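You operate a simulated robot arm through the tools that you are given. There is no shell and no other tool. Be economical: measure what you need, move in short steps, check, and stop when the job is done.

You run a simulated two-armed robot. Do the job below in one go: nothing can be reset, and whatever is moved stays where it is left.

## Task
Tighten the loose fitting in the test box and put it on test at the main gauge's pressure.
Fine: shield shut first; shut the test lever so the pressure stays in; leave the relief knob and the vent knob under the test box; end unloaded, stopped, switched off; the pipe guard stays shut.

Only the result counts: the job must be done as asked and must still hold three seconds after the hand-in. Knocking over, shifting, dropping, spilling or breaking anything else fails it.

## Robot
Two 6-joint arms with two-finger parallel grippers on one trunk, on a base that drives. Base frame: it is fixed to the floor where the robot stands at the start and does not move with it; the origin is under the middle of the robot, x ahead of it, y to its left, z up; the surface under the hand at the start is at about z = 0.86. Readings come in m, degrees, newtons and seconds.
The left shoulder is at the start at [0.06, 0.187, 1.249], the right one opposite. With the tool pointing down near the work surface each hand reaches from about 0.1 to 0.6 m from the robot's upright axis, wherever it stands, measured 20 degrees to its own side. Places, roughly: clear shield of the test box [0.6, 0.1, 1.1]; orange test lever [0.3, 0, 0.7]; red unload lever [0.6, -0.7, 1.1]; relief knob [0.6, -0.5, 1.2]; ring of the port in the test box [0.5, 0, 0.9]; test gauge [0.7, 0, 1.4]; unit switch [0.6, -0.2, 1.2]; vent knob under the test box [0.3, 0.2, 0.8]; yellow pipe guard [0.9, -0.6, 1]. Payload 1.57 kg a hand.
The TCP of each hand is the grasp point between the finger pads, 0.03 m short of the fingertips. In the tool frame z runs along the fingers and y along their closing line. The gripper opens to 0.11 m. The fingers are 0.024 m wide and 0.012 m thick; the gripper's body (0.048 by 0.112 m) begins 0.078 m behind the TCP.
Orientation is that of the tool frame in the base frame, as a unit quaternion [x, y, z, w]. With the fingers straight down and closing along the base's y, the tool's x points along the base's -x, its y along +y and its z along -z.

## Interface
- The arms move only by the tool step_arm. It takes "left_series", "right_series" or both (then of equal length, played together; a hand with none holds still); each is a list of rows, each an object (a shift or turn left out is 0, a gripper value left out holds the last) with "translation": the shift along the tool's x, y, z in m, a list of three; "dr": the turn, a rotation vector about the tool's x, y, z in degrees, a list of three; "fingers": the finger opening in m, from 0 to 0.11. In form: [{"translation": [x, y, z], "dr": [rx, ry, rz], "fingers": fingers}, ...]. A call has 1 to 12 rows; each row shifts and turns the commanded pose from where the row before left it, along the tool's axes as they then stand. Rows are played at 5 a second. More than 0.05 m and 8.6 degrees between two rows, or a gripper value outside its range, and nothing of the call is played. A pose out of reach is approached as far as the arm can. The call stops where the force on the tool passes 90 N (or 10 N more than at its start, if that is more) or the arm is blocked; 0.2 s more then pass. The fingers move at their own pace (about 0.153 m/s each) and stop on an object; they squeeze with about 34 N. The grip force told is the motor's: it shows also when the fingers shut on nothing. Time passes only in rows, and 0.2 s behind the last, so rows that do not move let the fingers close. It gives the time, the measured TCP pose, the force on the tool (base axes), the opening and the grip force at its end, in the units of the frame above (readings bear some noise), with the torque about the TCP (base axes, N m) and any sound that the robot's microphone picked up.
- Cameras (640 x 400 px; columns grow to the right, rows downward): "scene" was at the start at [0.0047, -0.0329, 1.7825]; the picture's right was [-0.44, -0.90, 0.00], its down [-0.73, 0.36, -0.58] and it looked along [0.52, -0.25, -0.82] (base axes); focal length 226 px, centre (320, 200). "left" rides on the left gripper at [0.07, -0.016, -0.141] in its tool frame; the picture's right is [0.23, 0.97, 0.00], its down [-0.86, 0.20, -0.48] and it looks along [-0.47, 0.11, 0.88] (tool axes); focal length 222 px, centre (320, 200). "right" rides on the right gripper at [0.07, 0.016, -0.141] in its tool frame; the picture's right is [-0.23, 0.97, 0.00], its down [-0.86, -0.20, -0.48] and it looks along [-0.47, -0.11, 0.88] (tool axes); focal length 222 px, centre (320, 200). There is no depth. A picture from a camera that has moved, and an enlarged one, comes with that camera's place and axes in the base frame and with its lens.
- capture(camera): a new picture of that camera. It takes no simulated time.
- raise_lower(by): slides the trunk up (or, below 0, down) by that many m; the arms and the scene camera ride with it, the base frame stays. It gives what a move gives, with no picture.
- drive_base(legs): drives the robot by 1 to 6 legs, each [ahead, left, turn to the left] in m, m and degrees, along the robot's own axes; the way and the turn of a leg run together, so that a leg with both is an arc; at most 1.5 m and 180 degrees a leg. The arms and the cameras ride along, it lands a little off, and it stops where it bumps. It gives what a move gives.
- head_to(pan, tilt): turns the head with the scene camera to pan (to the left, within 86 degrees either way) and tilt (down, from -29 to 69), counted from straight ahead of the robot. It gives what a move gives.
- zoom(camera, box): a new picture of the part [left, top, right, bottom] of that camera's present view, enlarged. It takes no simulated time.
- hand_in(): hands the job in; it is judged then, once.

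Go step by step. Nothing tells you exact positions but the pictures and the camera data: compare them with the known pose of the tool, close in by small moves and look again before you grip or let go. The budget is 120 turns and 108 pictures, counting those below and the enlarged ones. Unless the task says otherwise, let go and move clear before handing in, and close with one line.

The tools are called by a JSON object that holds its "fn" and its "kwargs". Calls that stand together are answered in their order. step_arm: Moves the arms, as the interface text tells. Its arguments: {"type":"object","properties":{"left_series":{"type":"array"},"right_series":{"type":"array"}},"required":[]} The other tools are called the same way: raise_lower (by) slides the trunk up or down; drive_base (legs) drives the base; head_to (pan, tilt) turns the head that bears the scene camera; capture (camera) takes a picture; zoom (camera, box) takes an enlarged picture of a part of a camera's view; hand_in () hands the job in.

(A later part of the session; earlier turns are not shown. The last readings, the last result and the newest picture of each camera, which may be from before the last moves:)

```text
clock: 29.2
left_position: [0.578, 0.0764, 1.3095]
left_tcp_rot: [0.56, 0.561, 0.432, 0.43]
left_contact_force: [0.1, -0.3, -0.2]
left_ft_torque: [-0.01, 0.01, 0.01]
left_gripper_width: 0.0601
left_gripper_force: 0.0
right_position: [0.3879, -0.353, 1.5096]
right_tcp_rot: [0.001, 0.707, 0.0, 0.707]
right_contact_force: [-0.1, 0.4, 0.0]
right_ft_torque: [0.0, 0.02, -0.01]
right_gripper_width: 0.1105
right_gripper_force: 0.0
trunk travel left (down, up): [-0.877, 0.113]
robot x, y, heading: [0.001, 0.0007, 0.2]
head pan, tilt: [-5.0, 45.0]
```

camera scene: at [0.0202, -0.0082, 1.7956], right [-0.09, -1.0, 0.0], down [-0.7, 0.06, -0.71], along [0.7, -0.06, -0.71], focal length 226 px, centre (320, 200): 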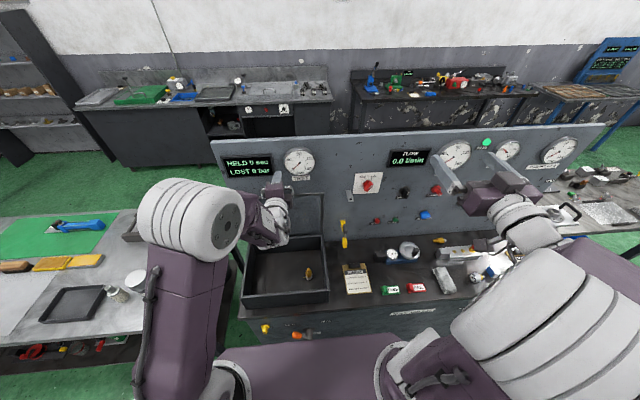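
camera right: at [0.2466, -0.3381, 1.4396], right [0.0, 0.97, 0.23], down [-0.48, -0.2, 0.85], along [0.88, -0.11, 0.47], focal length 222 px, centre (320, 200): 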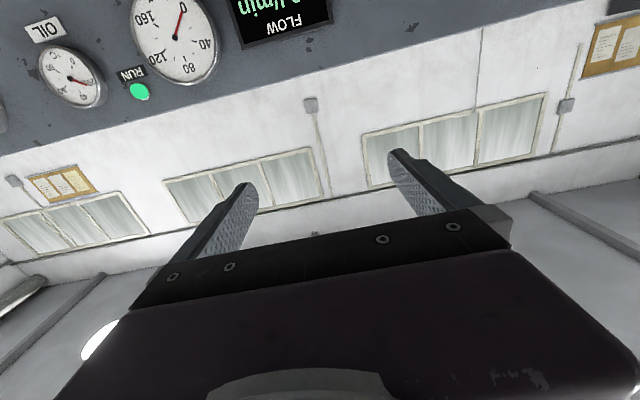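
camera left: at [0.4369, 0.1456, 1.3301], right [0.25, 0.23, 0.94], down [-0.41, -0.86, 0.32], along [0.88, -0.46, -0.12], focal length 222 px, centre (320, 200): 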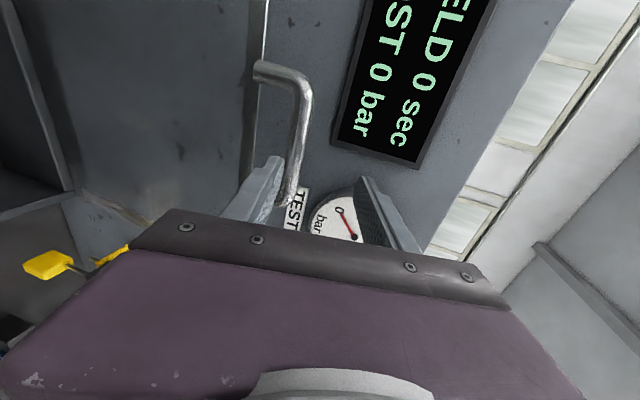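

Commands now start from the actual pose. I align sideways/vertically with the bar, then look.

{"fn": "step_arm", "kwargs": {"left_series": [{"translation": [0.011, -0.013, 0]}, {"translation": [0.011, -0.0125, 0.005]}, {}]}}

{"fn": "capture", "kwargs": {"camera": "left"}}

{"fn": "zoom", "kwargs": {"camera": "scene", "box": [210, 130, 330, 205]}}

```text
clock: 30.0
left_position: [0.5767, 0.0981, 1.2836]
left_tcp_rot: [0.56, 0.561, 0.432, 0.431]
left_contact_force: [-0.6, -0.1, 0.6]
left_ft_torque: [-0.03, 0.02, -0.03]
left_gripper_width: 0.0601
left_gripper_force: 0.1
right_position: [0.3868, -0.3536, 1.5092]
right_tcp_rot: [-0.001, 0.707, 0.0, 0.707]
right_contact_force: [-0.9, 1.2, 0.0]
right_ft_torque: [-0.01, -0.05, 0.03]
right_gripper_width: 0.1098
right_gripper_force: 0.0
trunk travel left (down, up): [-0.877, 0.113]
robot x, y, heading: [0.003, 0.0003, 0.1]
head pan, tilt: [-5.0, 45.0]
```

```text
70 pictures are left
camera left: at [0.4359, 0.1667, 1.304], right [0.25, 0.23, 0.94], down [-0.41, -0.86, 0.32], along [0.88, -0.46, -0.12], focal length 222 px, centre (320, 200)
```

left: 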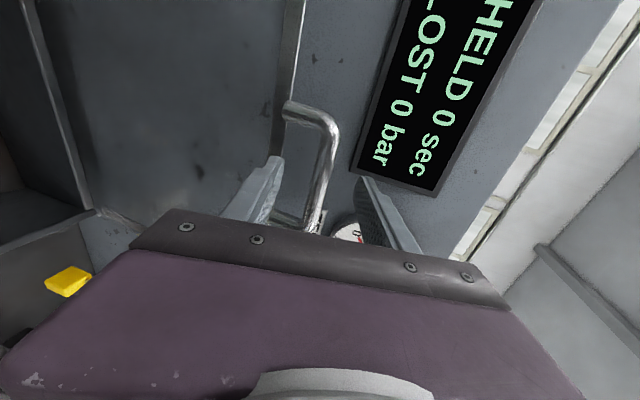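

```text
5.33 times, centred on (270, 168) of scene
camera zoom: at [0.0201, -0.0087, 1.7956], right [-0.09, -1.0, 0.0], down [-0.7, 0.06, -0.71], along [0.7, -0.06, -0.71], focal length 1208 px, centre (587, 373)
```

zoom: 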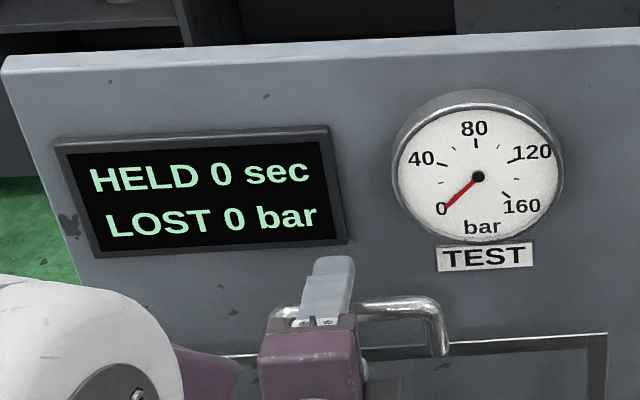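

The bar lies between the fingers. To avoid the display I shift right to y≈0.076, narrow the fingers, advance and close.

{"fn": "step_arm", "kwargs": {"left_series": [{"translation": [-0.022, 0, 0], "fingers": 0.042}, {}, {"translation": [0, 0, 0.014]}, {"translation": [0, 0, 0.013]}, {}]}}

{"fn": "capture", "kwargs": {"camera": "left"}}

{"fn": "zoom", "kwargs": {"camera": "scene", "box": [210, 130, 330, 205]}}

```text
clock: 31.2
left_position: [0.6047, 0.0782, 1.2759]
left_tcp_rot: [0.56, 0.562, 0.431, 0.43]
left_contact_force: [-0.1, -0.1, 0.1]
left_ft_torque: [-0.02, 0.03, -0.01]
left_gripper_width: 0.0421
left_gripper_force: 0.1
right_position: [0.3882, -0.354, 1.5094]
right_tcp_rot: [0.0, 0.707, 0.0, 0.708]
right_contact_force: [0.1, 0.2, -0.1]
right_ft_torque: [0.0, 0.0, 0.01]
right_gripper_width: 0.11
right_gripper_force: 0.1
trunk travel left (down, up): [-0.877, 0.113]
robot x, y, heading: [0.0007, -0.0016, 0.0]
head pan, tilt: [-5.0, 45.0]
```

```text
68 pictures are left
camera left: at [0.4632, 0.1463, 1.296], right [0.25, 0.23, 0.94], down [-0.41, -0.86, 0.32], along [0.88, -0.46, -0.12], focal length 222 px, centre (320, 200)
```

left: 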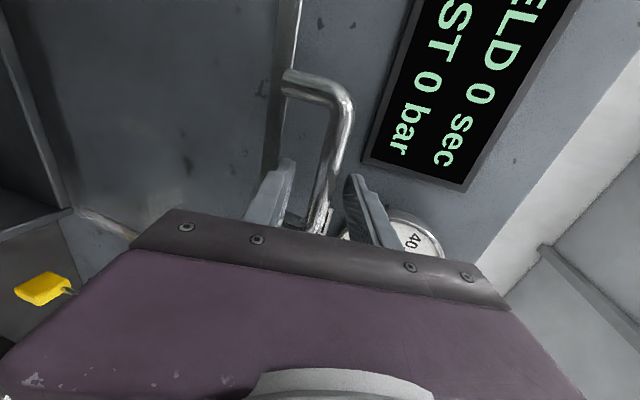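

```text
5.33 times, centred on (270, 168) of scene
camera zoom: at [0.02, -0.0086, 1.7956], right [-0.09, -1.0, 0.0], down [-0.7, 0.06, -0.71], along [0.7, -0.06, -0.71], focal length 1208 px, centre (587, 373)
```

zoom: 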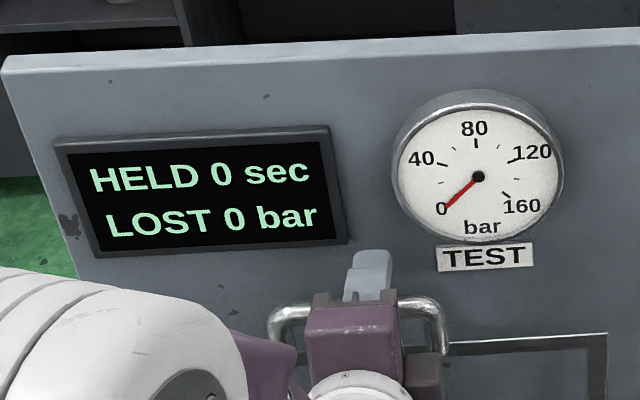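

{"fn": "step_arm", "kwargs": {"left_series": [{"fingers": 0.005}, {}, {}]}}

{"fn": "capture", "kwargs": {"camera": "left"}}

```text
clock: 32.0
left_position: [0.6027, 0.0788, 1.2785]
left_tcp_rot: [0.56, 0.56, 0.433, 0.432]
left_contact_force: [0.3, 0.8, 11.7]
left_ft_torque: [-0.03, -0.18, -0.11]
left_gripper_width: 0.0157
left_gripper_force: 31.2
right_position: [0.3864, -0.3527, 1.5098]
right_tcp_rot: [0.001, 0.706, -0.001, 0.708]
right_contact_force: [-0.2, -0.7, 0.5]
right_ft_torque: [-0.01, 0.02, 0.0]
right_gripper_width: 0.1099
right_gripper_force: 0.2
trunk travel left (down, up): [-0.877, 0.113]
robot x, y, heading: [-0.0028, 0.0008, 0.3]
head pan, tilt: [-5.0, 45.0]
```

```text
66 pictures are left
camera left: at [0.462, 0.1465, 1.2972], right [0.25, 0.23, 0.94], down [-0.41, -0.86, 0.31], along [0.88, -0.46, -0.12], focal length 222 px, centre (320, 200)
```

left: 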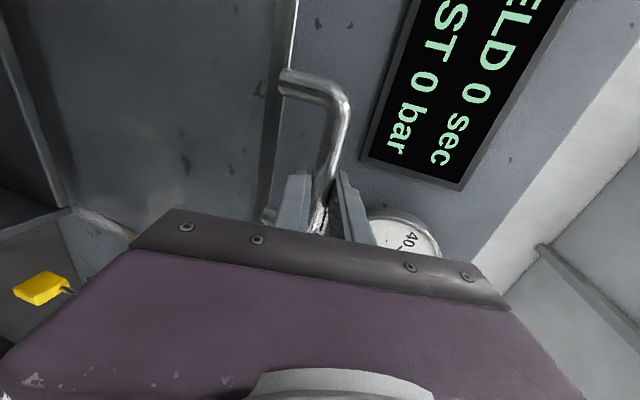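

Bar gripped (15.7 mm). I begin swinging the shield forward along its arc, letting the hand pitch down as it goes.

{"fn": "step_arm", "kwargs": {"left_series": [{"translation": [0, -0.0052, -0.0205], "dr": [4, 0, 0]}, {"translation": [0, -0.0052, -0.0204], "dr": [4, 0, 0]}, {"translation": [0, -0.0212, -0.0356], "dr": [8, 0, 0]}, {}]}}

{"fn": "capture", "kwargs": {"camera": "left"}}

{"fn": "capture", "kwargs": {"camera": "scene"}}

```text
clock: 33.0
left_position: [0.525, 0.0788, 1.2684]
left_tcp_rot: [0.618, 0.617, 0.345, 0.344]
left_contact_force: [10.8, -3.4, -31.7]
left_ft_torque: [-0.12, 0.15, 0.04]
left_gripper_width: 0.0156
left_gripper_force: 31.7
right_position: [0.3962, -0.3541, 1.5077]
right_tcp_rot: [0.0, 0.71, 0.001, 0.705]
right_contact_force: [-0.6, -0.1, -0.2]
right_ft_torque: [0.0, -0.04, 0.0]
right_gripper_width: 0.1101
right_gripper_force: 0.2
trunk travel left (down, up): [-0.877, 0.113]
robot x, y, heading: [-0.0014, 0.0007, 0.1]
head pan, tilt: [-5.0, 45.0]
```

```text
65 pictures are left
camera left: at [0.3958, 0.1468, 1.327], right [0.51, 0.23, 0.83], down [-0.3, -0.86, 0.42], along [0.8, -0.47, -0.37], focal length 222 px, centre (320, 200)
```

left: 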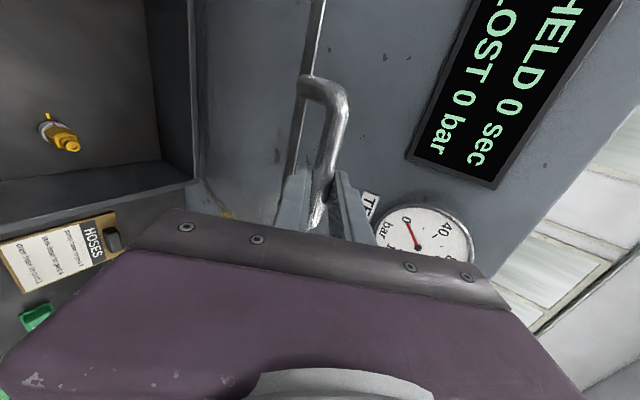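

```text
64 pictures are left
camera scene: at [0.031, -0.0088, 1.795], right [-0.09, -1.0, 0.0], down [-0.71, 0.06, -0.7], along [0.7, -0.06, -0.71], focal length 226 px, centre (320, 200)
```

scene: 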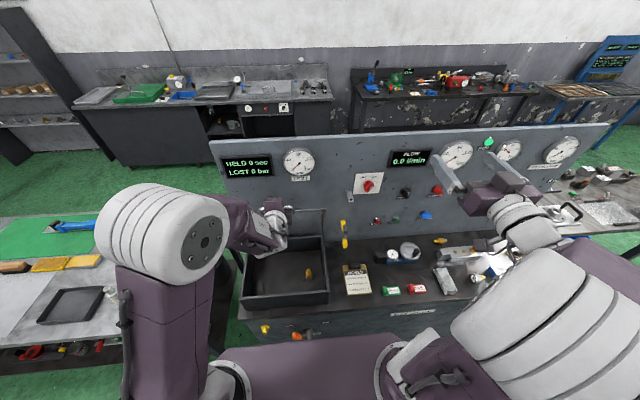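

The shield follows; the pull shows my radius is a little large, so I correct it and continue.

{"fn": "step_arm", "kwargs": {"left_series": [{"translation": [0, -0.0321, -0.0247], "dr": [8, 0, 0]}, {"translation": [0, -0.0357, -0.0169], "dr": [8, 0, 0]}, {"translation": [0, -0.0397, -0.0056], "dr": [6, 0, 0]}, {}]}}

```text
clock: 34.0
left_position: [0.415, 0.0781, 1.2177]
left_tcp_rot: [0.67, 0.671, 0.225, 0.225]
left_contact_force: [5.6, -0.9, -4.5]
left_ft_torque: [0.01, -0.2, 0.02]
left_gripper_width: 0.0155
left_gripper_force: 31.5
right_position: [0.3905, -0.3527, 1.5096]
right_tcp_rot: [0.0, 0.708, 0.0, 0.707]
right_contact_force: [1.1, -0.1, 0.5]
right_ft_torque: [0.03, 0.0, 0.03]
right_gripper_width: 0.1102
right_gripper_force: 0.0
trunk travel left (down, up): [-0.877, 0.113]
robot x, y, heading: [-0.0039, -0.0005, -0.1]
head pan, tilt: [-5.0, 45.0]
```

{"fn": "step_arm", "kwargs": {"left_series": [{"translation": [0, -0.0404, 0.0047], "dr": [4, 0, 0]}, {"translation": [0, -0.0388, 0.0134], "dr": [3, 0, 0]}, {"translation": [0, -0.0358, 0.0208], "dr": [2, 0, 0]}, {}]}}

{"fn": "capture", "kwargs": {"camera": "scene"}}

```text
clock: 35.0
left_position: [0.3527, 0.0707, 1.1236]
left_tcp_rot: [0.685, 0.687, 0.172, 0.172]
left_contact_force: [-15.3, 10.7, 7.0]
left_ft_torque: [0.73, 0.26, 0.34]
left_gripper_width: 0.0157
left_gripper_force: 31.4
left hand out of reach, approached as far as the arm can: row 2, 3
right_position: [0.3816, -0.3492, 1.5125]
right_tcp_rot: [-0.001, 0.706, -0.001, 0.709]
right_contact_force: [-0.1, 0.0, -0.5]
right_ft_torque: [0.0, 0.02, -0.01]
right_gripper_width: 0.11
right_gripper_force: 0.1
trunk travel left (down, up): [-0.877, 0.113]
robot x, y, heading: [-0.0043, 0.0005, -0.3]
head pan, tilt: [-5.0, 45.0]
```

```text
63 pictures are left
camera scene: at [0.0123, -0.0033, 1.7957], right [-0.09, -1.0, 0.0], down [-0.7, 0.06, -0.71], along [0.71, -0.06, -0.7], focal length 226 px, centre (320, 200)
```

scene: 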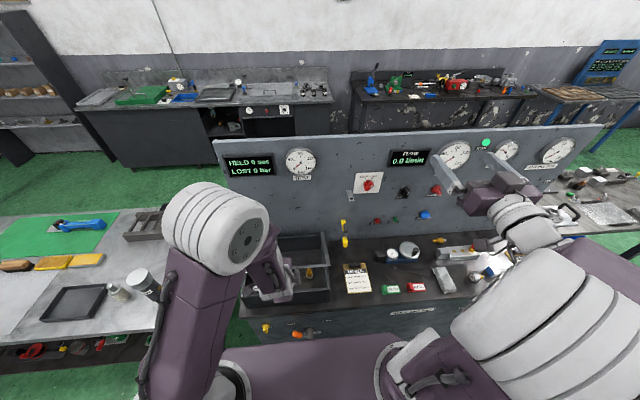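

The arm nears its inner limit; pitching the hand to vertical will help. I rotate about the bar.

{"fn": "step_arm", "kwargs": {"left_series": [{"translation": [0, 0.0025, 0.0004], "dr": [8, 0, 0]}, {"translation": [0, 0.0025, 0.0004], "dr": [8, 0, 0]}, {}]}}

```text
clock: 35.8
left_position: [0.3591, 0.0713, 1.1257]
left_tcp_rot: [0.697, 0.7, 0.121, 0.1]
left_contact_force: [-18.3, -13.7, 9.4]
left_ft_torque: [-0.1, 0.2, 0.09]
left_gripper_width: 0.0153
left_gripper_force: 31.2
left hand out of reach, approached as far as the arm can: row 2
right_position: [0.3814, -0.3586, 1.5094]
right_tcp_rot: [0.001, 0.705, 0.001, 0.709]
right_contact_force: [-0.7, -0.1, 0.1]
right_ft_torque: [-0.03, 0.01, 0.01]
right_gripper_width: 0.1099
right_gripper_force: 0.1
trunk travel left (down, up): [-0.877, 0.113]
robot x, y, heading: [0.0001, 0.0007, 0.2]
head pan, tilt: [-5.0, 45.0]
```

{"fn": "step_arm", "kwargs": {"left_series": [{"translation": [0, -0.0144, 0.0138]}, {"translation": [0, -0.014, 0.0145]}, {}]}}

```text
clock: 36.6
left_position: [0.342, 0.07, 1.0886]
left_tcp_rot: [0.698, 0.699, 0.122, 0.097]
left_contact_force: [-14.3, -20.2, 4.1]
left_ft_torque: [-0.34, 0.19, 0.06]
left_gripper_width: 0.0159
left_gripper_force: 31.7
right_position: [0.3838, -0.3587, 1.5084]
right_tcp_rot: [0.0, 0.706, 0.002, 0.708]
right_contact_force: [-1.5, 0.3, -0.1]
right_ft_torque: [0.02, 0.0, -0.03]
right_gripper_width: 0.11
right_gripper_force: 0.0
trunk travel left (down, up): [-0.877, 0.113]
robot x, y, heading: [-0.0002, 0.0014, 0.0]
head pan, tilt: [-5.0, 45.0]
```

{"fn": "step_arm", "kwargs": {"left_series": [{"translation": [-0.002, -0.0128, 0.0162]}, {"translation": [-0.002, -0.0113, 0.0171]}, {"translation": [0, -0.009, 0.0178]}, {}]}}

{"fn": "capture", "kwargs": {"camera": "scene"}}

{"fn": "capture", "kwargs": {"camera": "left"}}

```text
clock: 37.6
left_position: [0.3269, 0.0716, 1.0273]
left_tcp_rot: [0.697, 0.7, 0.121, 0.097]
left_contact_force: [-7.2, -11.3, 0.5]
left_ft_torque: [0.06, 0.19, 0.06]
left_gripper_width: 0.0155
left_gripper_force: 31.4
right_position: [0.3858, -0.357, 1.5089]
right_tcp_rot: [0.0, 0.707, 0.001, 0.708]
right_contact_force: [-0.3, -0.1, 0.6]
right_ft_torque: [0.02, -0.02, 0.03]
right_gripper_width: 0.1102
right_gripper_force: 0.1
trunk travel left (down, up): [-0.877, 0.113]
robot x, y, heading: [0.0021, 0.0033, 0.3]
head pan, tilt: [-5.0, 45.0]
```

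```text
62 pictures are left
camera scene: at [0.0182, -0.0116, 1.7955], right [-0.09, -1.0, 0.0], down [-0.7, 0.06, -0.71], along [0.71, -0.06, -0.71], focal length 226 px, centre (320, 200)
```

scene: 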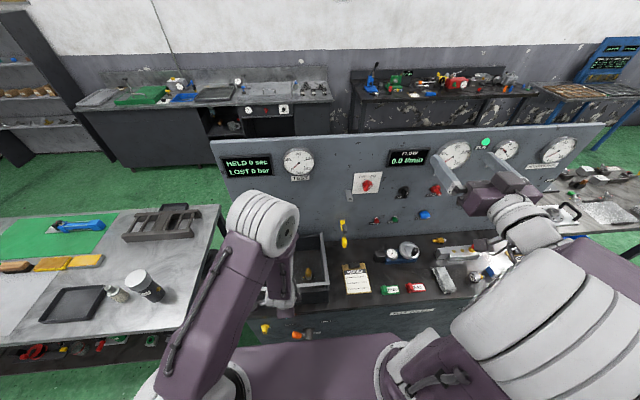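

```text
61 pictures are left
camera left: at [0.2674, 0.1353, 1.1591], right [0.92, 0.23, 0.3], down [0.05, -0.87, 0.49], along [0.38, -0.44, -0.82], focal length 222 px, centre (320, 200)
```

left: 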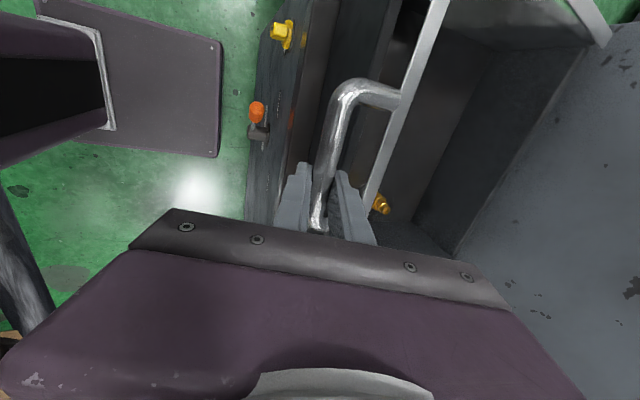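

Nearly shut. I lower gently until contact.

{"fn": "step_arm", "kwargs": {"left_series": [{"translation": [0, -0.006, 0.011]}, {"translation": [0, -0.004, 0.011]}, {"translation": [0, -0.003, 0.008]}, {}]}}

{"fn": "capture", "kwargs": {"camera": "left"}}

```text
clock: 38.6
left_position: [0.324, 0.0715, 0.9957]
left_tcp_rot: [0.697, 0.7, 0.121, 0.098]
left_contact_force: [-5.3, -10.0, -0.1]
left_ft_torque: [-0.44, 0.09, -0.05]
left_gripper_width: 0.0155
left_gripper_force: 31.0
right_position: [0.3863, -0.3561, 1.5092]
right_tcp_rot: [0.001, 0.707, 0.001, 0.708]
right_contact_force: [0.6, 0.4, -0.9]
right_ft_torque: [0.02, -0.01, 0.04]
right_gripper_width: 0.1099
right_gripper_force: 0.1
trunk travel left (down, up): [-0.877, 0.113]
robot x, y, heading: [0.0006, 0.0026, -0.2]
head pan, tilt: [-5.0, 45.0]
```

```text
60 pictures are left
camera left: at [0.2644, 0.1356, 1.1265], right [0.93, 0.23, 0.3], down [0.05, -0.87, 0.49], along [0.38, -0.44, -0.82], focal length 222 px, centre (320, 200)
```

left: 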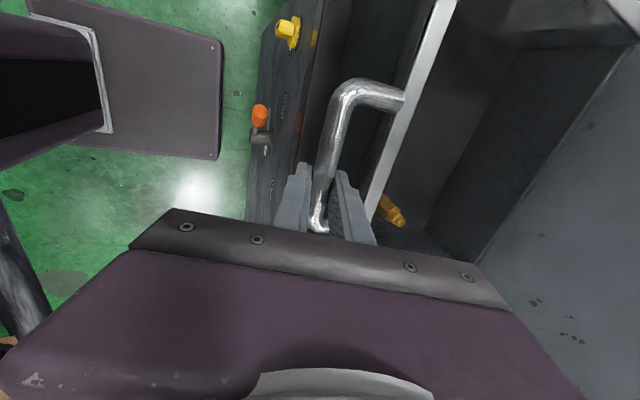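

{"fn": "step_arm", "kwargs": {"left_series": [{"translation": [0, -0.0025, 0.0076]}, {"translation": [0, -0.0025, 0.0076]}, {"translation": [0, -0.002, 0.0076]}, {}]}}

{"fn": "capture", "kwargs": {"camera": "left"}}

```text
clock: 39.6
left_position: [0.3259, 0.0721, 0.9722]
left_tcp_rot: [0.695, 0.701, 0.121, 0.1]
left_contact_force: [6.1, -0.9, 28.7]
left_ft_torque: [0.3, -0.06, 0.1]
left_gripper_width: 0.0156
left_gripper_force: 30.8
right_position: [0.3877, -0.3547, 1.5091]
right_tcp_rot: [0.0, 0.707, 0.001, 0.707]
right_contact_force: [0.1, -0.3, 0.6]
right_ft_torque: [-0.03, 0.0, 0.04]
right_gripper_width: 0.11
right_gripper_force: 0.1
trunk travel left (down, up): [-0.877, 0.113]
robot x, y, heading: [0.0039, 0.0006, -0.2]
head pan, tilt: [-5.0, 45.0]
```

```text
59 pictures are left
camera left: at [0.2655, 0.1365, 1.1026], right [0.92, 0.23, 0.31], down [0.05, -0.87, 0.49], along [0.38, -0.44, -0.82], focal length 222 px, centre (320, 200)
```

left: 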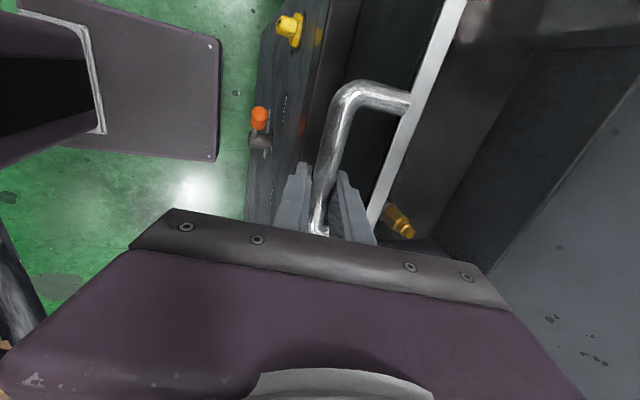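

Contact at 29 N up: the shield appears to rest. I release and lift away, then look.

{"fn": "step_arm", "kwargs": {"left_series": [{"fingers": 0.045}, {}, {"translation": [0, 0, -0.04]}, {"translation": [0, 0, -0.04]}, {"translation": [0, 0, -0.04]}, {"translation": [0, 0, -0.04]}, {"translation": [0.04, 0, 0]}, {"translation": [0.045, 0, 0]}, {"translation": [0.045, 0, 0]}, {}]}}

{"fn": "capture", "kwargs": {"camera": "left"}}

{"fn": "zoom", "kwargs": {"camera": "scene", "box": [210, 210, 370, 350]}}

```text
clock: 41.8
left_position: [0.3494, 0.1564, 1.1307]
left_tcp_rot: [0.696, 0.701, 0.12, 0.098]
left_contact_force: [0.1, 0.9, -0.4]
left_ft_torque: [0.03, 0.0, -0.01]
left_gripper_width: 0.0448
left_gripper_force: 0.1
left hand out of reach, approached as far as the arm can: row 5, 6, 7, 8, 9
right_position: [0.385, -0.3536, 1.508]
right_tcp_rot: [0.0, 0.707, 0.0, 0.707]
right_contact_force: [-0.7, -0.4, -0.2]
right_ft_torque: [0.01, 0.02, 0.0]
right_gripper_width: 0.1097
right_gripper_force: 0.1
trunk travel left (down, up): [-0.877, 0.113]
robot x, y, heading: [-0.0044, -0.0001, 0.2]
head pan, tilt: [-5.0, 45.0]
```

```text
58 pictures are left
camera left: at [0.2904, 0.2219, 1.2613], right [0.93, 0.23, 0.3], down [0.06, -0.87, 0.49], along [0.37, -0.44, -0.82], focal length 222 px, centre (320, 200)
```

left: 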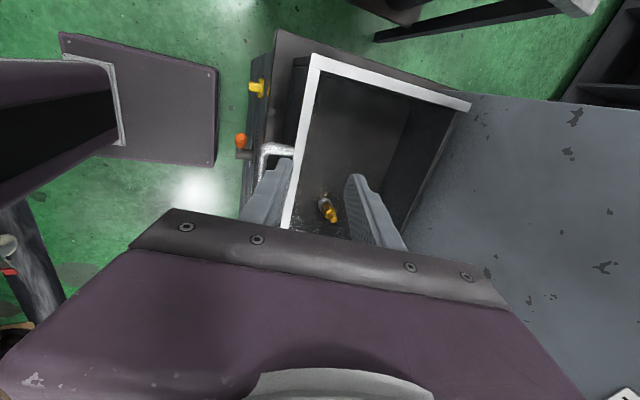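

```text
2.86 times, centred on (290, 280) of scene
camera zoom: at [0.0199, -0.009, 1.7956], right [-0.09, -1.0, 0.0], down [-0.7, 0.06, -0.71], along [0.7, -0.06, -0.71], focal length 647 px, centre (406, -29)
```

zoom: 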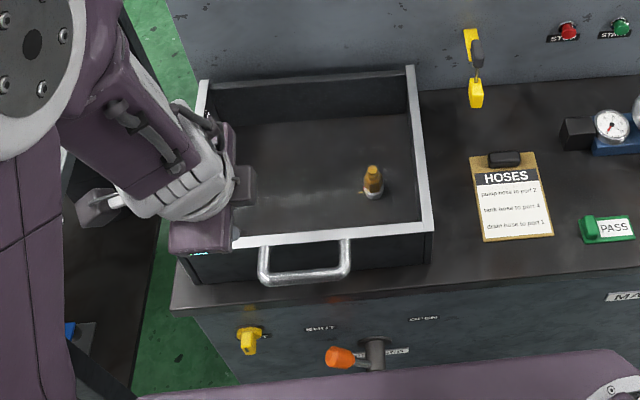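

The shield is shut flush. Now I study the switch, lamp and unload lever.

{"fn": "zoom", "kwargs": {"camera": "scene", "box": [340, 130, 460, 240]}}

{"fn": "zoom", "kwargs": {"camera": "scene", "box": [430, 120, 640, 260]}}

{"fn": "zoom", "kwargs": {"camera": "scene", "box": [255, 300, 355, 350]}}

```text
3.64 times, centred on (400, 185) of scene
camera zoom: at [0.0199, -0.009, 1.7956], right [-0.09, -1.0, 0.0], down [-0.7, 0.06, -0.71], along [0.7, -0.06, -0.71], focal length 824 px, centre (29, 254)
```

zoom: 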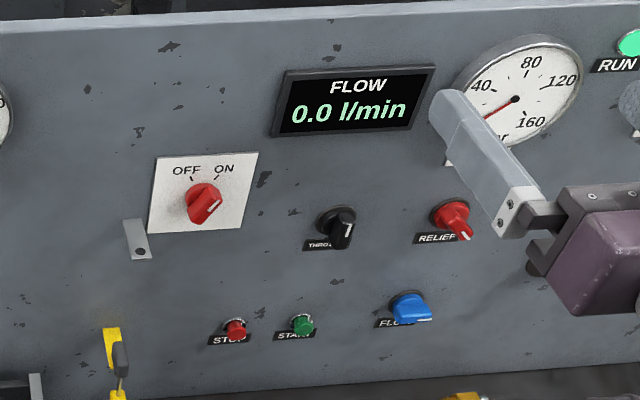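

```text
2.86 times, centred on (535, 190) of scene
camera zoom: at [0.0199, -0.009, 1.7956], right [-0.09, -1.0, 0.0], down [-0.7, 0.06, -0.71], along [0.7, -0.06, -0.71], focal length 647 px, centre (-294, 229)
```

zoom: 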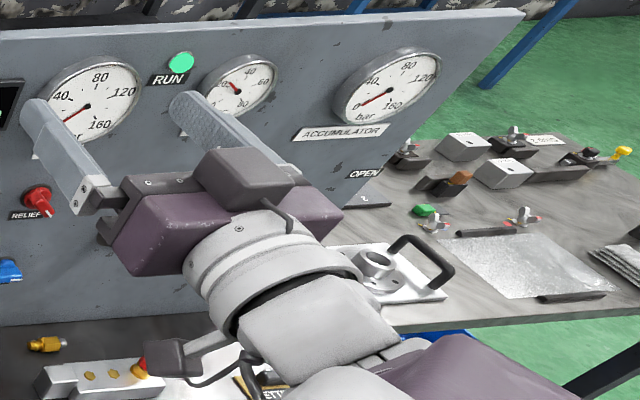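

```text
6.40 times, centred on (305, 325) of scene
camera zoom: at [0.0199, -0.009, 1.7956], right [-0.09, -1.0, 0.0], down [-0.7, 0.06, -0.71], along [0.7, -0.06, -0.71], focal length 1450 px, centre (416, -600)
```

zoom: 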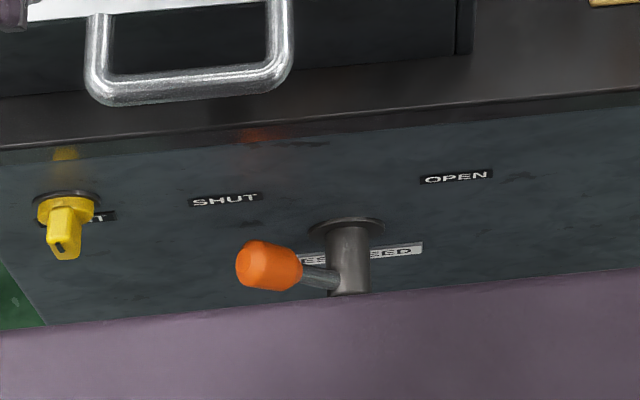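

The test lever points toward SHUT. I bring the right hand lower to view the switch closely and free the view of the unload lever.

{"fn": "step_arm", "kwargs": {"right_series": [{"translation": [0.037, 0.014, 0.009], "fingers": 0.06}, {"translation": [0.037, 0.014, 0.009]}, {"translation": [0.037, 0.014, 0.009]}, {"translation": [0.037, 0.014, 0.009]}, {"translation": [0.037, 0.014, 0.009]}, {"translation": [0.037, 0.014, 0.009]}, {"translation": [0.037, 0.014, 0.009]}, {}]}}

{"fn": "head_to", "kwargs": {"pan": -40, "tilt": 40}}

{"fn": "capture", "kwargs": {"camera": "right"}}

{"fn": "capture", "kwargs": {"camera": "scene"}}

```text
clock: 43.6
left_position: [0.3508, 0.1568, 1.1305]
left_tcp_rot: [0.697, 0.7, 0.119, 0.098]
left_contact_force: [0.5, 0.4, 0.0]
left_ft_torque: [0.03, -0.01, 0.02]
left_gripper_width: 0.0447
left_gripper_force: 0.0
right_position: [0.4708, -0.3281, 1.3591]
right_tcp_rot: [0.0, 0.709, 0.003, 0.706]
right_contact_force: [0.4, -0.5, 0.4]
right_ft_torque: [-0.03, 0.04, 0.02]
right_gripper_width: 0.0598
right_gripper_force: 0.0
right hand out of reach, approached as far as the arm can: row 2, 3, 4, 5, 6, 7
trunk travel left (down, up): [-0.877, 0.113]
robot x, y, heading: [0.0011, 0.0025, -0.0]
head pan, tilt: [-5.0, 45.0]
```

```text
clock: 44.6
left_position: [0.3488, 0.1572, 1.1303]
left_tcp_rot: [0.697, 0.701, 0.119, 0.097]
left_contact_force: [0.2, 0.4, -0.6]
left_ft_torque: [0.04, -0.01, 0.06]
left_gripper_width: 0.0452
left_gripper_force: 0.0
right_position: [0.4711, -0.3286, 1.3598]
right_tcp_rot: [0.001, 0.708, 0.003, 0.706]
right_contact_force: [0.0, -0.4, -0.4]
right_ft_torque: [0.01, 0.01, -0.01]
right_gripper_width: 0.0597
right_gripper_force: 0.1
trunk travel left (down, up): [-0.877, 0.113]
robot x, y, heading: [-0.0013, 0.0008, 0.2]
head pan, tilt: [-40.0, 40.0]
```

```text
53 pictures are left
camera right: at [0.3302, -0.3121, 1.2911], right [0.0, 0.97, 0.23], down [-0.47, -0.2, 0.86], along [0.88, -0.11, 0.46], focal length 222 px, centre (320, 200)
```

right: 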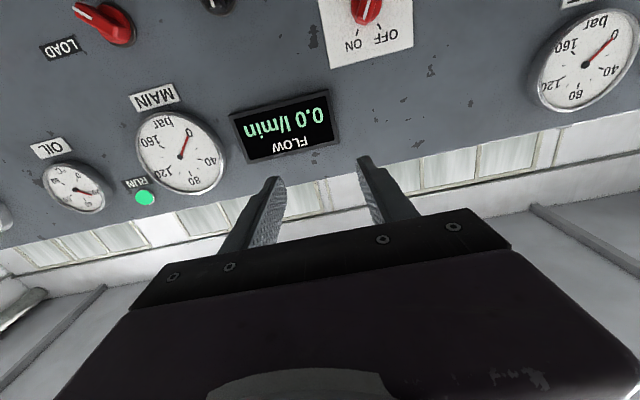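

```text
52 pictures are left
camera scene: at [0.0047, -0.0556, 1.8029], right [-0.64, -0.77, 0.0], down [-0.49, 0.41, -0.77], along [0.59, -0.49, -0.64], focal length 226 px, centre (320, 200)
```

scene: 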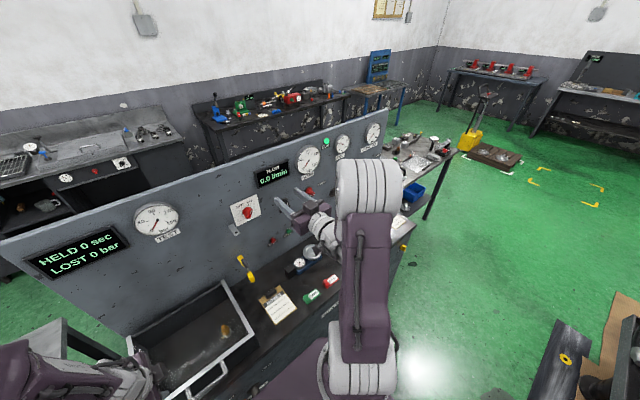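

{"fn": "zoom", "kwargs": {"camera": "right", "box": [300, 0, 440, 70]}}

{"fn": "zoom", "kwargs": {"camera": "right", "box": [30, 0, 230, 215]}}

```text
4.57 times, centred on (370, 35) of right
camera zoom: at [0.3302, -0.3121, 1.2911], right [0.0, 0.97, 0.23], down [-0.47, -0.2, 0.86], along [0.88, -0.11, 0.46], focal length 1015 px, centre (91, 954)
```

zoom: 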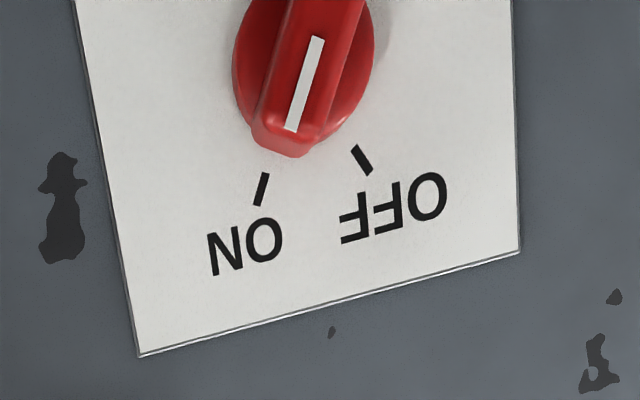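

```text
1.86 times, centred on (130, 108) of right
camera zoom: at [0.3302, -0.3121, 1.2911], right [0.0, 0.97, 0.23], down [-0.47, -0.2, 0.86], along [0.88, -0.11, 0.46], focal length 413 px, centre (674, 372)
```

zoom: 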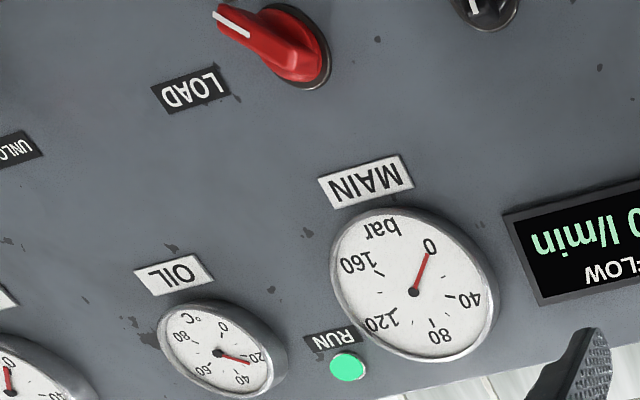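

The switch is already ON and RUN is lit; main reads 0, so the unit is presumably running unloaded. I drive right to reach and see the unload lever.

{"fn": "drive_base", "kwargs": {"legs": [[0, -0.4, 0]]}}

{"fn": "head_to", "kwargs": {"pan": -35, "tilt": 40}}

{"fn": "capture", "kwargs": {"camera": "scene"}}

{"fn": "capture", "kwargs": {"camera": "right"}}

```text
clock: 47.1
left_position: [0.3498, -0.2351, 1.1296]
left_tcp_rot: [0.694, 0.703, 0.118, 0.098]
left_contact_force: [-0.2, -0.6, -0.4]
left_ft_torque: [-0.01, -0.03, 0.01]
left_gripper_width: 0.0449
left_gripper_force: 0.1
right_position: [0.4734, -0.7199, 1.3603]
right_tcp_rot: [-0.001, 0.709, 0.003, 0.706]
right_contact_force: [1.1, -0.4, -0.3]
right_ft_torque: [-0.02, -0.01, 0.0]
right_gripper_width: 0.06
right_gripper_force: 0.1
trunk travel left (down, up): [-0.877, 0.113]
robot x, y, heading: [0.0003, -0.3934, 0.2]
head pan, tilt: [-40.0, 40.0]
```

```text
clock: 47.8
left_position: [0.3516, -0.2373, 1.1301]
left_tcp_rot: [0.695, 0.703, 0.119, 0.097]
left_contact_force: [0.7, -0.2, 0.0]
left_ft_torque: [0.0, -0.04, 0.05]
left_gripper_width: 0.045
left_gripper_force: 0.0
right_position: [0.4743, -0.7226, 1.3603]
right_tcp_rot: [-0.001, 0.709, 0.005, 0.706]
right_contact_force: [-0.2, -0.5, 0.9]
right_ft_torque: [-0.02, 0.01, 0.0]
right_gripper_width: 0.0601
right_gripper_force: 0.1
trunk travel left (down, up): [-0.877, 0.113]
robot x, y, heading: [-0.0022, -0.4011, 0.3]
head pan, tilt: [-35.0, 40.0]
```

```text
49 pictures are left
camera scene: at [0.0102, -0.4457, 1.8029], right [-0.57, -0.82, 0.0], down [-0.53, 0.37, -0.77], along [0.63, -0.44, -0.64], focal length 226 px, centre (320, 200)
```

scene: 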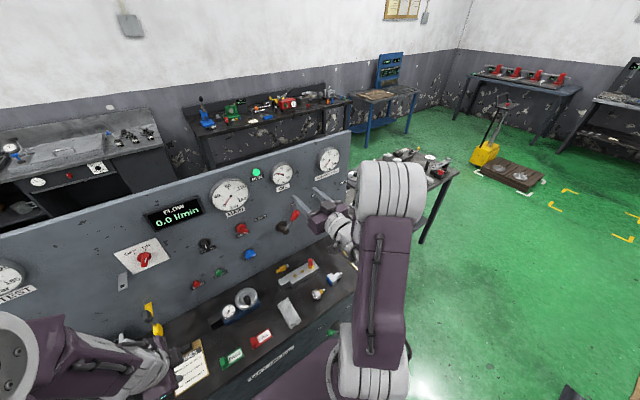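

```text
48 pictures are left
camera right: at [0.3322, -0.7068, 1.2912], right [0.0, 0.97, 0.23], down [-0.47, -0.21, 0.86], along [0.88, -0.11, 0.46], focal length 222 px, centre (320, 200)
```

right: 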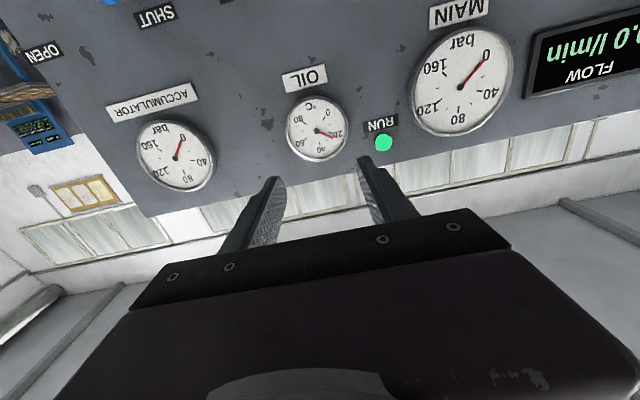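

{"fn": "zoom", "kwargs": {"camera": "scene", "box": [190, 130, 360, 270]}}

```text
2.86 times, centred on (275, 200) of scene
camera zoom: at [0.0102, -0.4457, 1.8029], right [-0.57, -0.82, 0.0], down [-0.53, 0.37, -0.77], along [0.63, -0.44, -0.64], focal length 647 px, centre (449, 200)
```

zoom: 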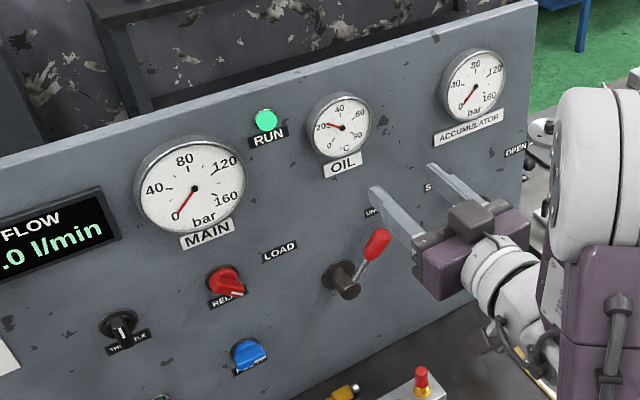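

The unload lever's hub is near (0.61, -0.685, 1.125), its red handle pointing up-right at UNLOAD; LOAD is up-left. I lower the right hand in front of it for a closer look.

{"fn": "step_arm", "kwargs": {"right_series": [{"translation": [0.04, 0, 0.008], "fingers": 0.075}, {"translation": [0.04, 0, 0.008]}, {"translation": [0.04, 0, 0.008]}, {"translation": [0.04, 0, 0.004]}, {}]}}

{"fn": "capture", "kwargs": {"camera": "right"}}

{"fn": "zoom", "kwargs": {"camera": "scene", "box": [190, 130, 360, 270]}}

```text
clock: 49.0
left_position: [0.3498, -0.237, 1.1302]
left_tcp_rot: [0.695, 0.703, 0.119, 0.096]
left_contact_force: [-1.3, 0.5, 0.8]
left_ft_torque: [0.03, 0.01, 0.01]
left_gripper_width: 0.0451
left_gripper_force: 0.0
right_position: [0.5473, -0.7806, 1.2719]
right_tcp_rot: [0.001, 0.709, 0.007, 0.705]
right_contact_force: [-0.3, -0.1, -0.2]
right_ft_torque: [0.0, 0.04, 0.0]
right_gripper_width: 0.075
right_gripper_force: 0.0
right hand out of reach, approached as far as the arm can: row 1, 2, 3, 4
trunk travel left (down, up): [-0.877, 0.113]
robot x, y, heading: [-0.0027, -0.3933, 0.2]
head pan, tilt: [-35.0, 40.0]
```

```text
46 pictures are left
camera right: at [0.4058, -0.7636, 1.2044], right [-0.01, 0.97, 0.24], down [-0.47, -0.21, 0.86], along [0.88, -0.11, 0.46], focal length 222 px, centre (320, 200)
```

right: 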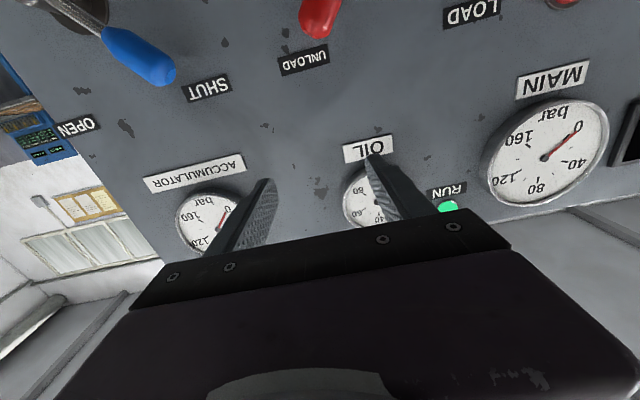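

```text
2.86 times, centred on (275, 200) of scene
camera zoom: at [0.0098, -0.4461, 1.8029], right [-0.57, -0.82, 0.0], down [-0.53, 0.37, -0.77], along [0.63, -0.44, -0.64], focal length 647 px, centre (449, 200)
```

zoom: 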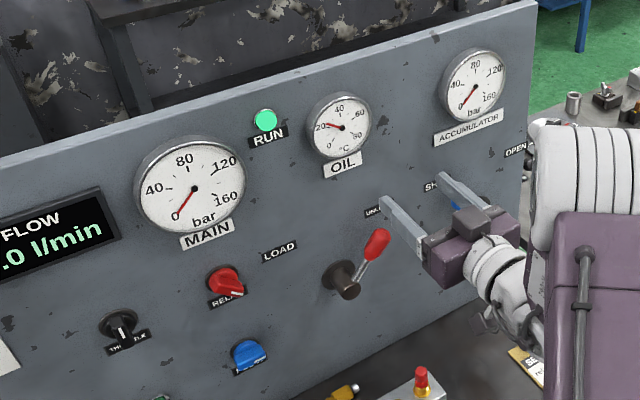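

The hand is too close to the body for this pose; I back the base up a little for room.

{"fn": "drive_base", "kwargs": {"legs": [[-0.13, 0, 0]]}}

```text
clock: 50.2
left_position: [0.2222, -0.2377, 1.129]
left_tcp_rot: [0.695, 0.702, 0.119, 0.096]
left_contact_force: [-1.1, 0.7, 0.1]
left_ft_torque: [-0.01, -0.01, 0.0]
left_gripper_width: 0.0449
left_gripper_force: 0.2
right_position: [0.4202, -0.7796, 1.2722]
right_tcp_rot: [0.0, 0.71, 0.008, 0.704]
right_contact_force: [-0.2, 0.7, -0.4]
right_ft_torque: [0.04, 0.02, -0.01]
right_gripper_width: 0.0753
right_gripper_force: 0.0
trunk travel left (down, up): [-0.877, 0.113]
robot x, y, heading: [-0.1293, -0.3999, 0.3]
head pan, tilt: [-35.0, 40.0]
```

{"fn": "step_arm", "kwargs": {"right_series": [{"translation": [0, 0.01, 0.045]}, {"translation": [0, 0.01, 0.045]}, {"translation": [0.02, 0.015, 0.02]}, {"translation": [0.04, 0, 0]}, {"translation": [0.04, 0, 0]}, {"translation": [0.022, 0, 0]}, {}]}}

{"fn": "capture", "kwargs": {"camera": "right"}}

{"fn": "capture", "kwargs": {"camera": "scene"}}

```text
clock: 51.8
left_position: [0.2203, -0.2381, 1.13]
left_tcp_rot: [0.695, 0.703, 0.12, 0.097]
left_contact_force: [-0.6, 0.4, -0.3]
left_ft_torque: [-0.02, -0.05, -0.02]
left_gripper_width: 0.0449
left_gripper_force: 0.1
right_position: [0.527, -0.7422, 1.1508]
right_tcp_rot: [0.001, 0.709, 0.008, 0.705]
right_contact_force: [-0.4, -0.1, -0.8]
right_ft_torque: [0.04, 0.02, 0.01]
right_gripper_width: 0.0748
right_gripper_force: 0.1
trunk travel left (down, up): [-0.877, 0.113]
robot x, y, heading: [-0.1305, -0.3953, 0.0]
head pan, tilt: [-35.0, 40.0]
```

```text
44 pictures are left
camera right: at [0.3855, -0.7269, 1.083], right [-0.01, 0.97, 0.24], down [-0.47, -0.22, 0.86], along [0.88, -0.1, 0.46], focal length 222 px, centre (320, 200)
```

right: 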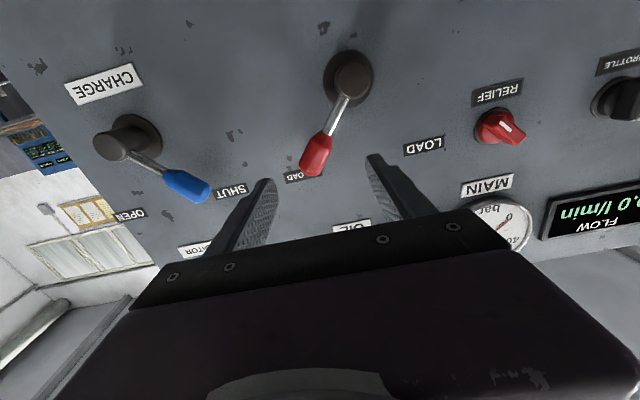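

```text
43 pictures are left
camera scene: at [-0.1201, -0.4469, 1.8029], right [-0.57, -0.82, 0.0], down [-0.53, 0.37, -0.77], along [0.63, -0.44, -0.64], focal length 226 px, centre (320, 200)
```

scene: 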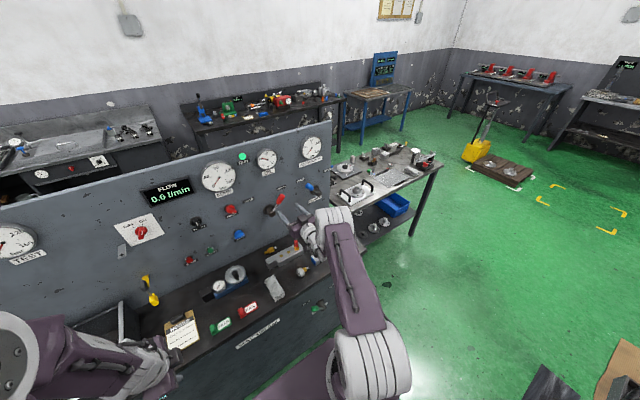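

The handle stands ~34° right of up, between the fingers' span. I advance to straddle it.

{"fn": "step_arm", "kwargs": {"right_series": [{"translation": [0, 0.002, 0.04]}, {"translation": [0, 0, 0.025]}, {"translation": [0, 0, 0.012]}, {"fingers": 0.06}, {}]}}

{"fn": "capture", "kwargs": {"camera": "right"}}

```text
clock: 53.0
left_position: [0.2214, -0.2372, 1.1296]
left_tcp_rot: [0.694, 0.703, 0.12, 0.097]
left_contact_force: [0.0, 0.5, 0.3]
left_ft_torque: [-0.04, -0.03, 0.0]
left_gripper_width: 0.0449
left_gripper_force: 0.0
right_position: [0.6029, -0.7381, 1.1506]
right_tcp_rot: [0.001, 0.71, 0.008, 0.705]
right_contact_force: [0.3, 0.0, 0.5]
right_ft_torque: [-0.02, -0.02, 0.0]
right_gripper_width: 0.06
right_gripper_force: 0.1
trunk travel left (down, up): [-0.877, 0.113]
robot x, y, heading: [-0.1322, -0.3937, 0.2]
head pan, tilt: [-35.0, 40.0]
```

```text
42 pictures are left
camera right: at [0.4617, -0.7224, 1.0822], right [-0.01, 0.97, 0.24], down [-0.47, -0.22, 0.86], along [0.88, -0.1, 0.46], focal length 222 px, centre (320, 200)
```

right: 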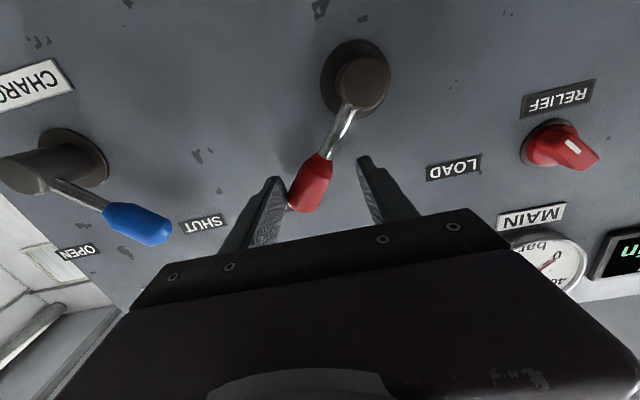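

The handle is between the fingers. I push it left toward LOAD along its arc.

{"fn": "step_arm", "kwargs": {"right_series": [{"translation": [-0.006, 0.013, 0]}, {"translation": [-0.004, 0.015, 0]}, {"translation": [-0.003, 0.015, 0]}, {"translation": [0.001, 0.014, 0]}, {}]}}

{"fn": "capture", "kwargs": {"camera": "right"}}

```text
clock: 54.2
left_position: [0.2192, -0.2382, 1.1298]
left_tcp_rot: [0.694, 0.703, 0.119, 0.097]
left_contact_force: [-0.6, 0.0, 0.2]
left_ft_torque: [-0.04, -0.01, -0.03]
left_gripper_width: 0.0449
left_gripper_force: 0.1
right_position: [0.6049, -0.6811, 1.1625]
right_tcp_rot: [0.0, 0.71, 0.009, 0.704]
right_contact_force: [-0.6, -0.2, 0.1]
right_ft_torque: [-0.01, 0.0, 0.01]
right_gripper_width: 0.0599
right_gripper_force: 0.0
trunk travel left (down, up): [-0.877, 0.113]
robot x, y, heading: [-0.1275, -0.4003, 0.2]
head pan, tilt: [-35.0, 40.0]
```

```text
41 pictures are left
camera right: at [0.4619, -0.6667, 1.0943], right [-0.01, 0.97, 0.24], down [-0.47, -0.22, 0.86], along [0.88, -0.1, 0.46], focal length 222 px, centre (320, 200)
```

right: 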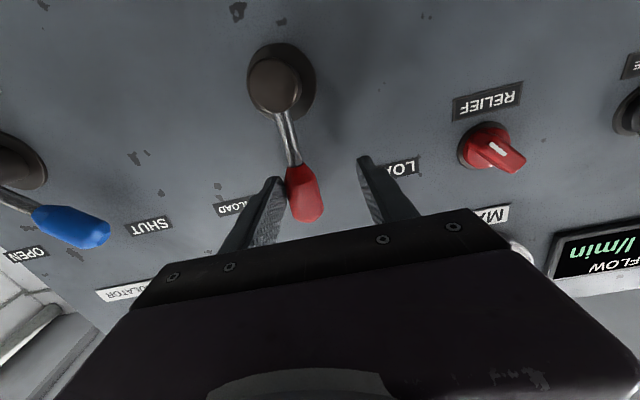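

It follows freely. I continue to the LOAD side.

{"fn": "step_arm", "kwargs": {"right_series": [{"translation": [0.002, 0.014, 0]}, {"translation": [0.004, 0.014, 0]}, {"translation": [0.005, 0.013, 0]}, {"translation": [0.004, 0.009, 0]}, {}]}}

{"fn": "capture", "kwargs": {"camera": "right"}}

{"fn": "zoom", "kwargs": {"camera": "scene", "box": [0, 130, 340, 270]}}

```text
clock: 55.4
left_position: [0.2196, -0.2372, 1.1295]
left_tcp_rot: [0.695, 0.702, 0.119, 0.097]
left_contact_force: [-0.8, -0.4, -0.4]
left_ft_torque: [-0.05, 0.01, 0.01]
left_gripper_width: 0.045
left_gripper_force: 0.0
right_position: [0.6025, -0.6767, 1.161]
right_tcp_rot: [-0.003, 0.71, 0.012, 0.704]
right_contact_force: [0.2, 0.0, -0.2]
right_ft_torque: [0.01, -0.01, 0.02]
right_gripper_width: 0.0601
right_gripper_force: 0.1
right hand out of reach, approached as far as the arm can: row 1, 2, 3, 4
trunk travel left (down, up): [-0.877, 0.113]
robot x, y, heading: [-0.1304, -0.395, 0.4]
head pan, tilt: [-35.0, 40.0]
```

```text
40 pictures are left
camera right: at [0.4611, -0.6623, 1.0935], right [-0.02, 0.97, 0.24], down [-0.47, -0.22, 0.86], along [0.88, -0.09, 0.46], focal length 222 px, centre (320, 200)
```

right: 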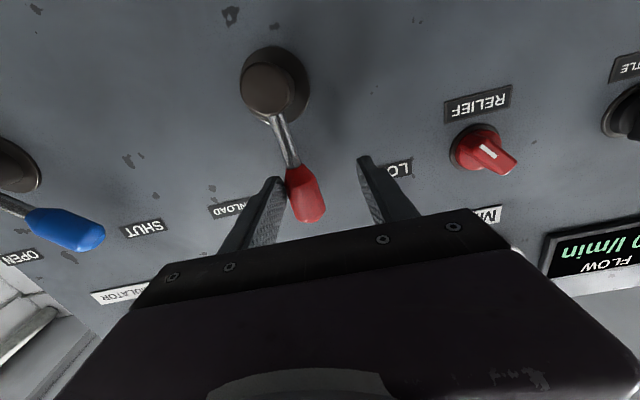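

```text
1.88 times, centred on (170, 200) of scene
camera zoom: at [-0.1198, -0.4471, 1.8029], right [-0.57, -0.82, 0.0], down [-0.53, 0.37, -0.77], along [0.63, -0.44, -0.64], focal length 426 px, centre (602, 200)
```

zoom: 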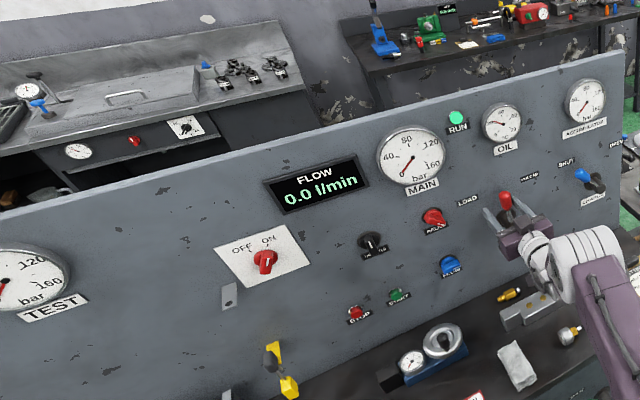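

The arm is at a limit inward, so I use the base, driving left a few centimetres to carry the lever on.

{"fn": "drive_base", "kwargs": {"legs": [[-0.003, 0.04, 0]]}}

{"fn": "capture", "kwargs": {"camera": "right"}}

{"fn": "zoom", "kwargs": {"camera": "scene", "box": [130, 130, 340, 270]}}

```text
clock: 56.3
left_position: [0.2169, -0.2046, 1.1315]
left_tcp_rot: [0.695, 0.702, 0.122, 0.094]
left_contact_force: [0.4, 0.2, 0.9]
left_ft_torque: [0.08, -0.01, 0.02]
left_gripper_width: 0.045
left_gripper_force: 0.1
right_position: [0.6002, -0.643, 1.1588]
right_tcp_rot: [-0.002, 0.71, 0.015, 0.704]
right_contact_force: [0.1, -0.7, 0.5]
right_ft_torque: [0.03, -0.05, 0.07]
right_gripper_width: 0.0597
right_gripper_force: 0.1
trunk travel left (down, up): [-0.877, 0.113]
robot x, y, heading: [-0.1336, -0.3572, 0.4]
head pan, tilt: [-35.0, 40.0]
```

```text
38 pictures are left
camera right: at [0.4578, -0.629, 1.0914], right [-0.02, 0.97, 0.25], down [-0.47, -0.23, 0.86], along [0.88, -0.1, 0.46], focal length 222 px, centre (320, 200)
```

right: 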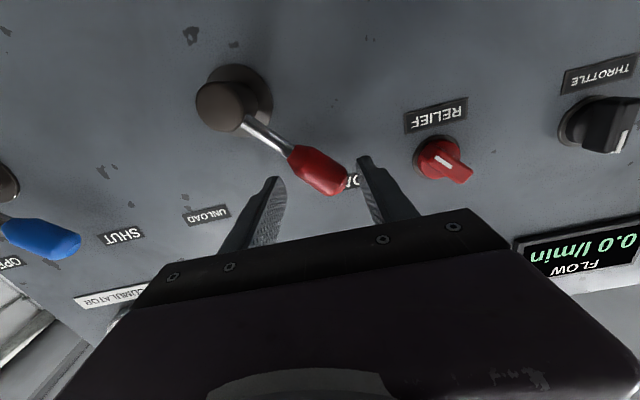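

```text
2.86 times, centred on (235, 200) of scene
camera zoom: at [-0.1228, -0.4182, 1.8025], right [-0.57, -0.82, -0.01], down [-0.53, 0.37, -0.76], along [0.63, -0.43, -0.65], focal length 647 px, centre (563, 200)
```

zoom: 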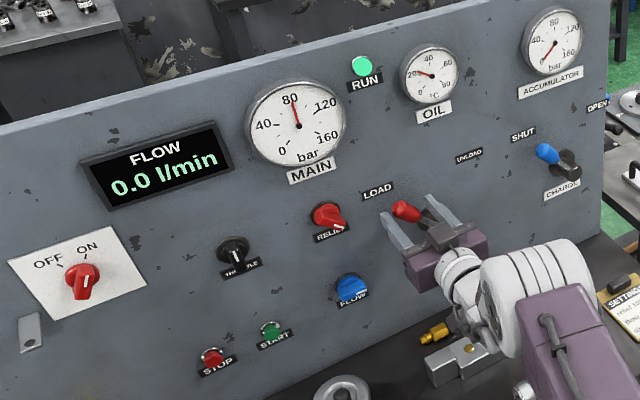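

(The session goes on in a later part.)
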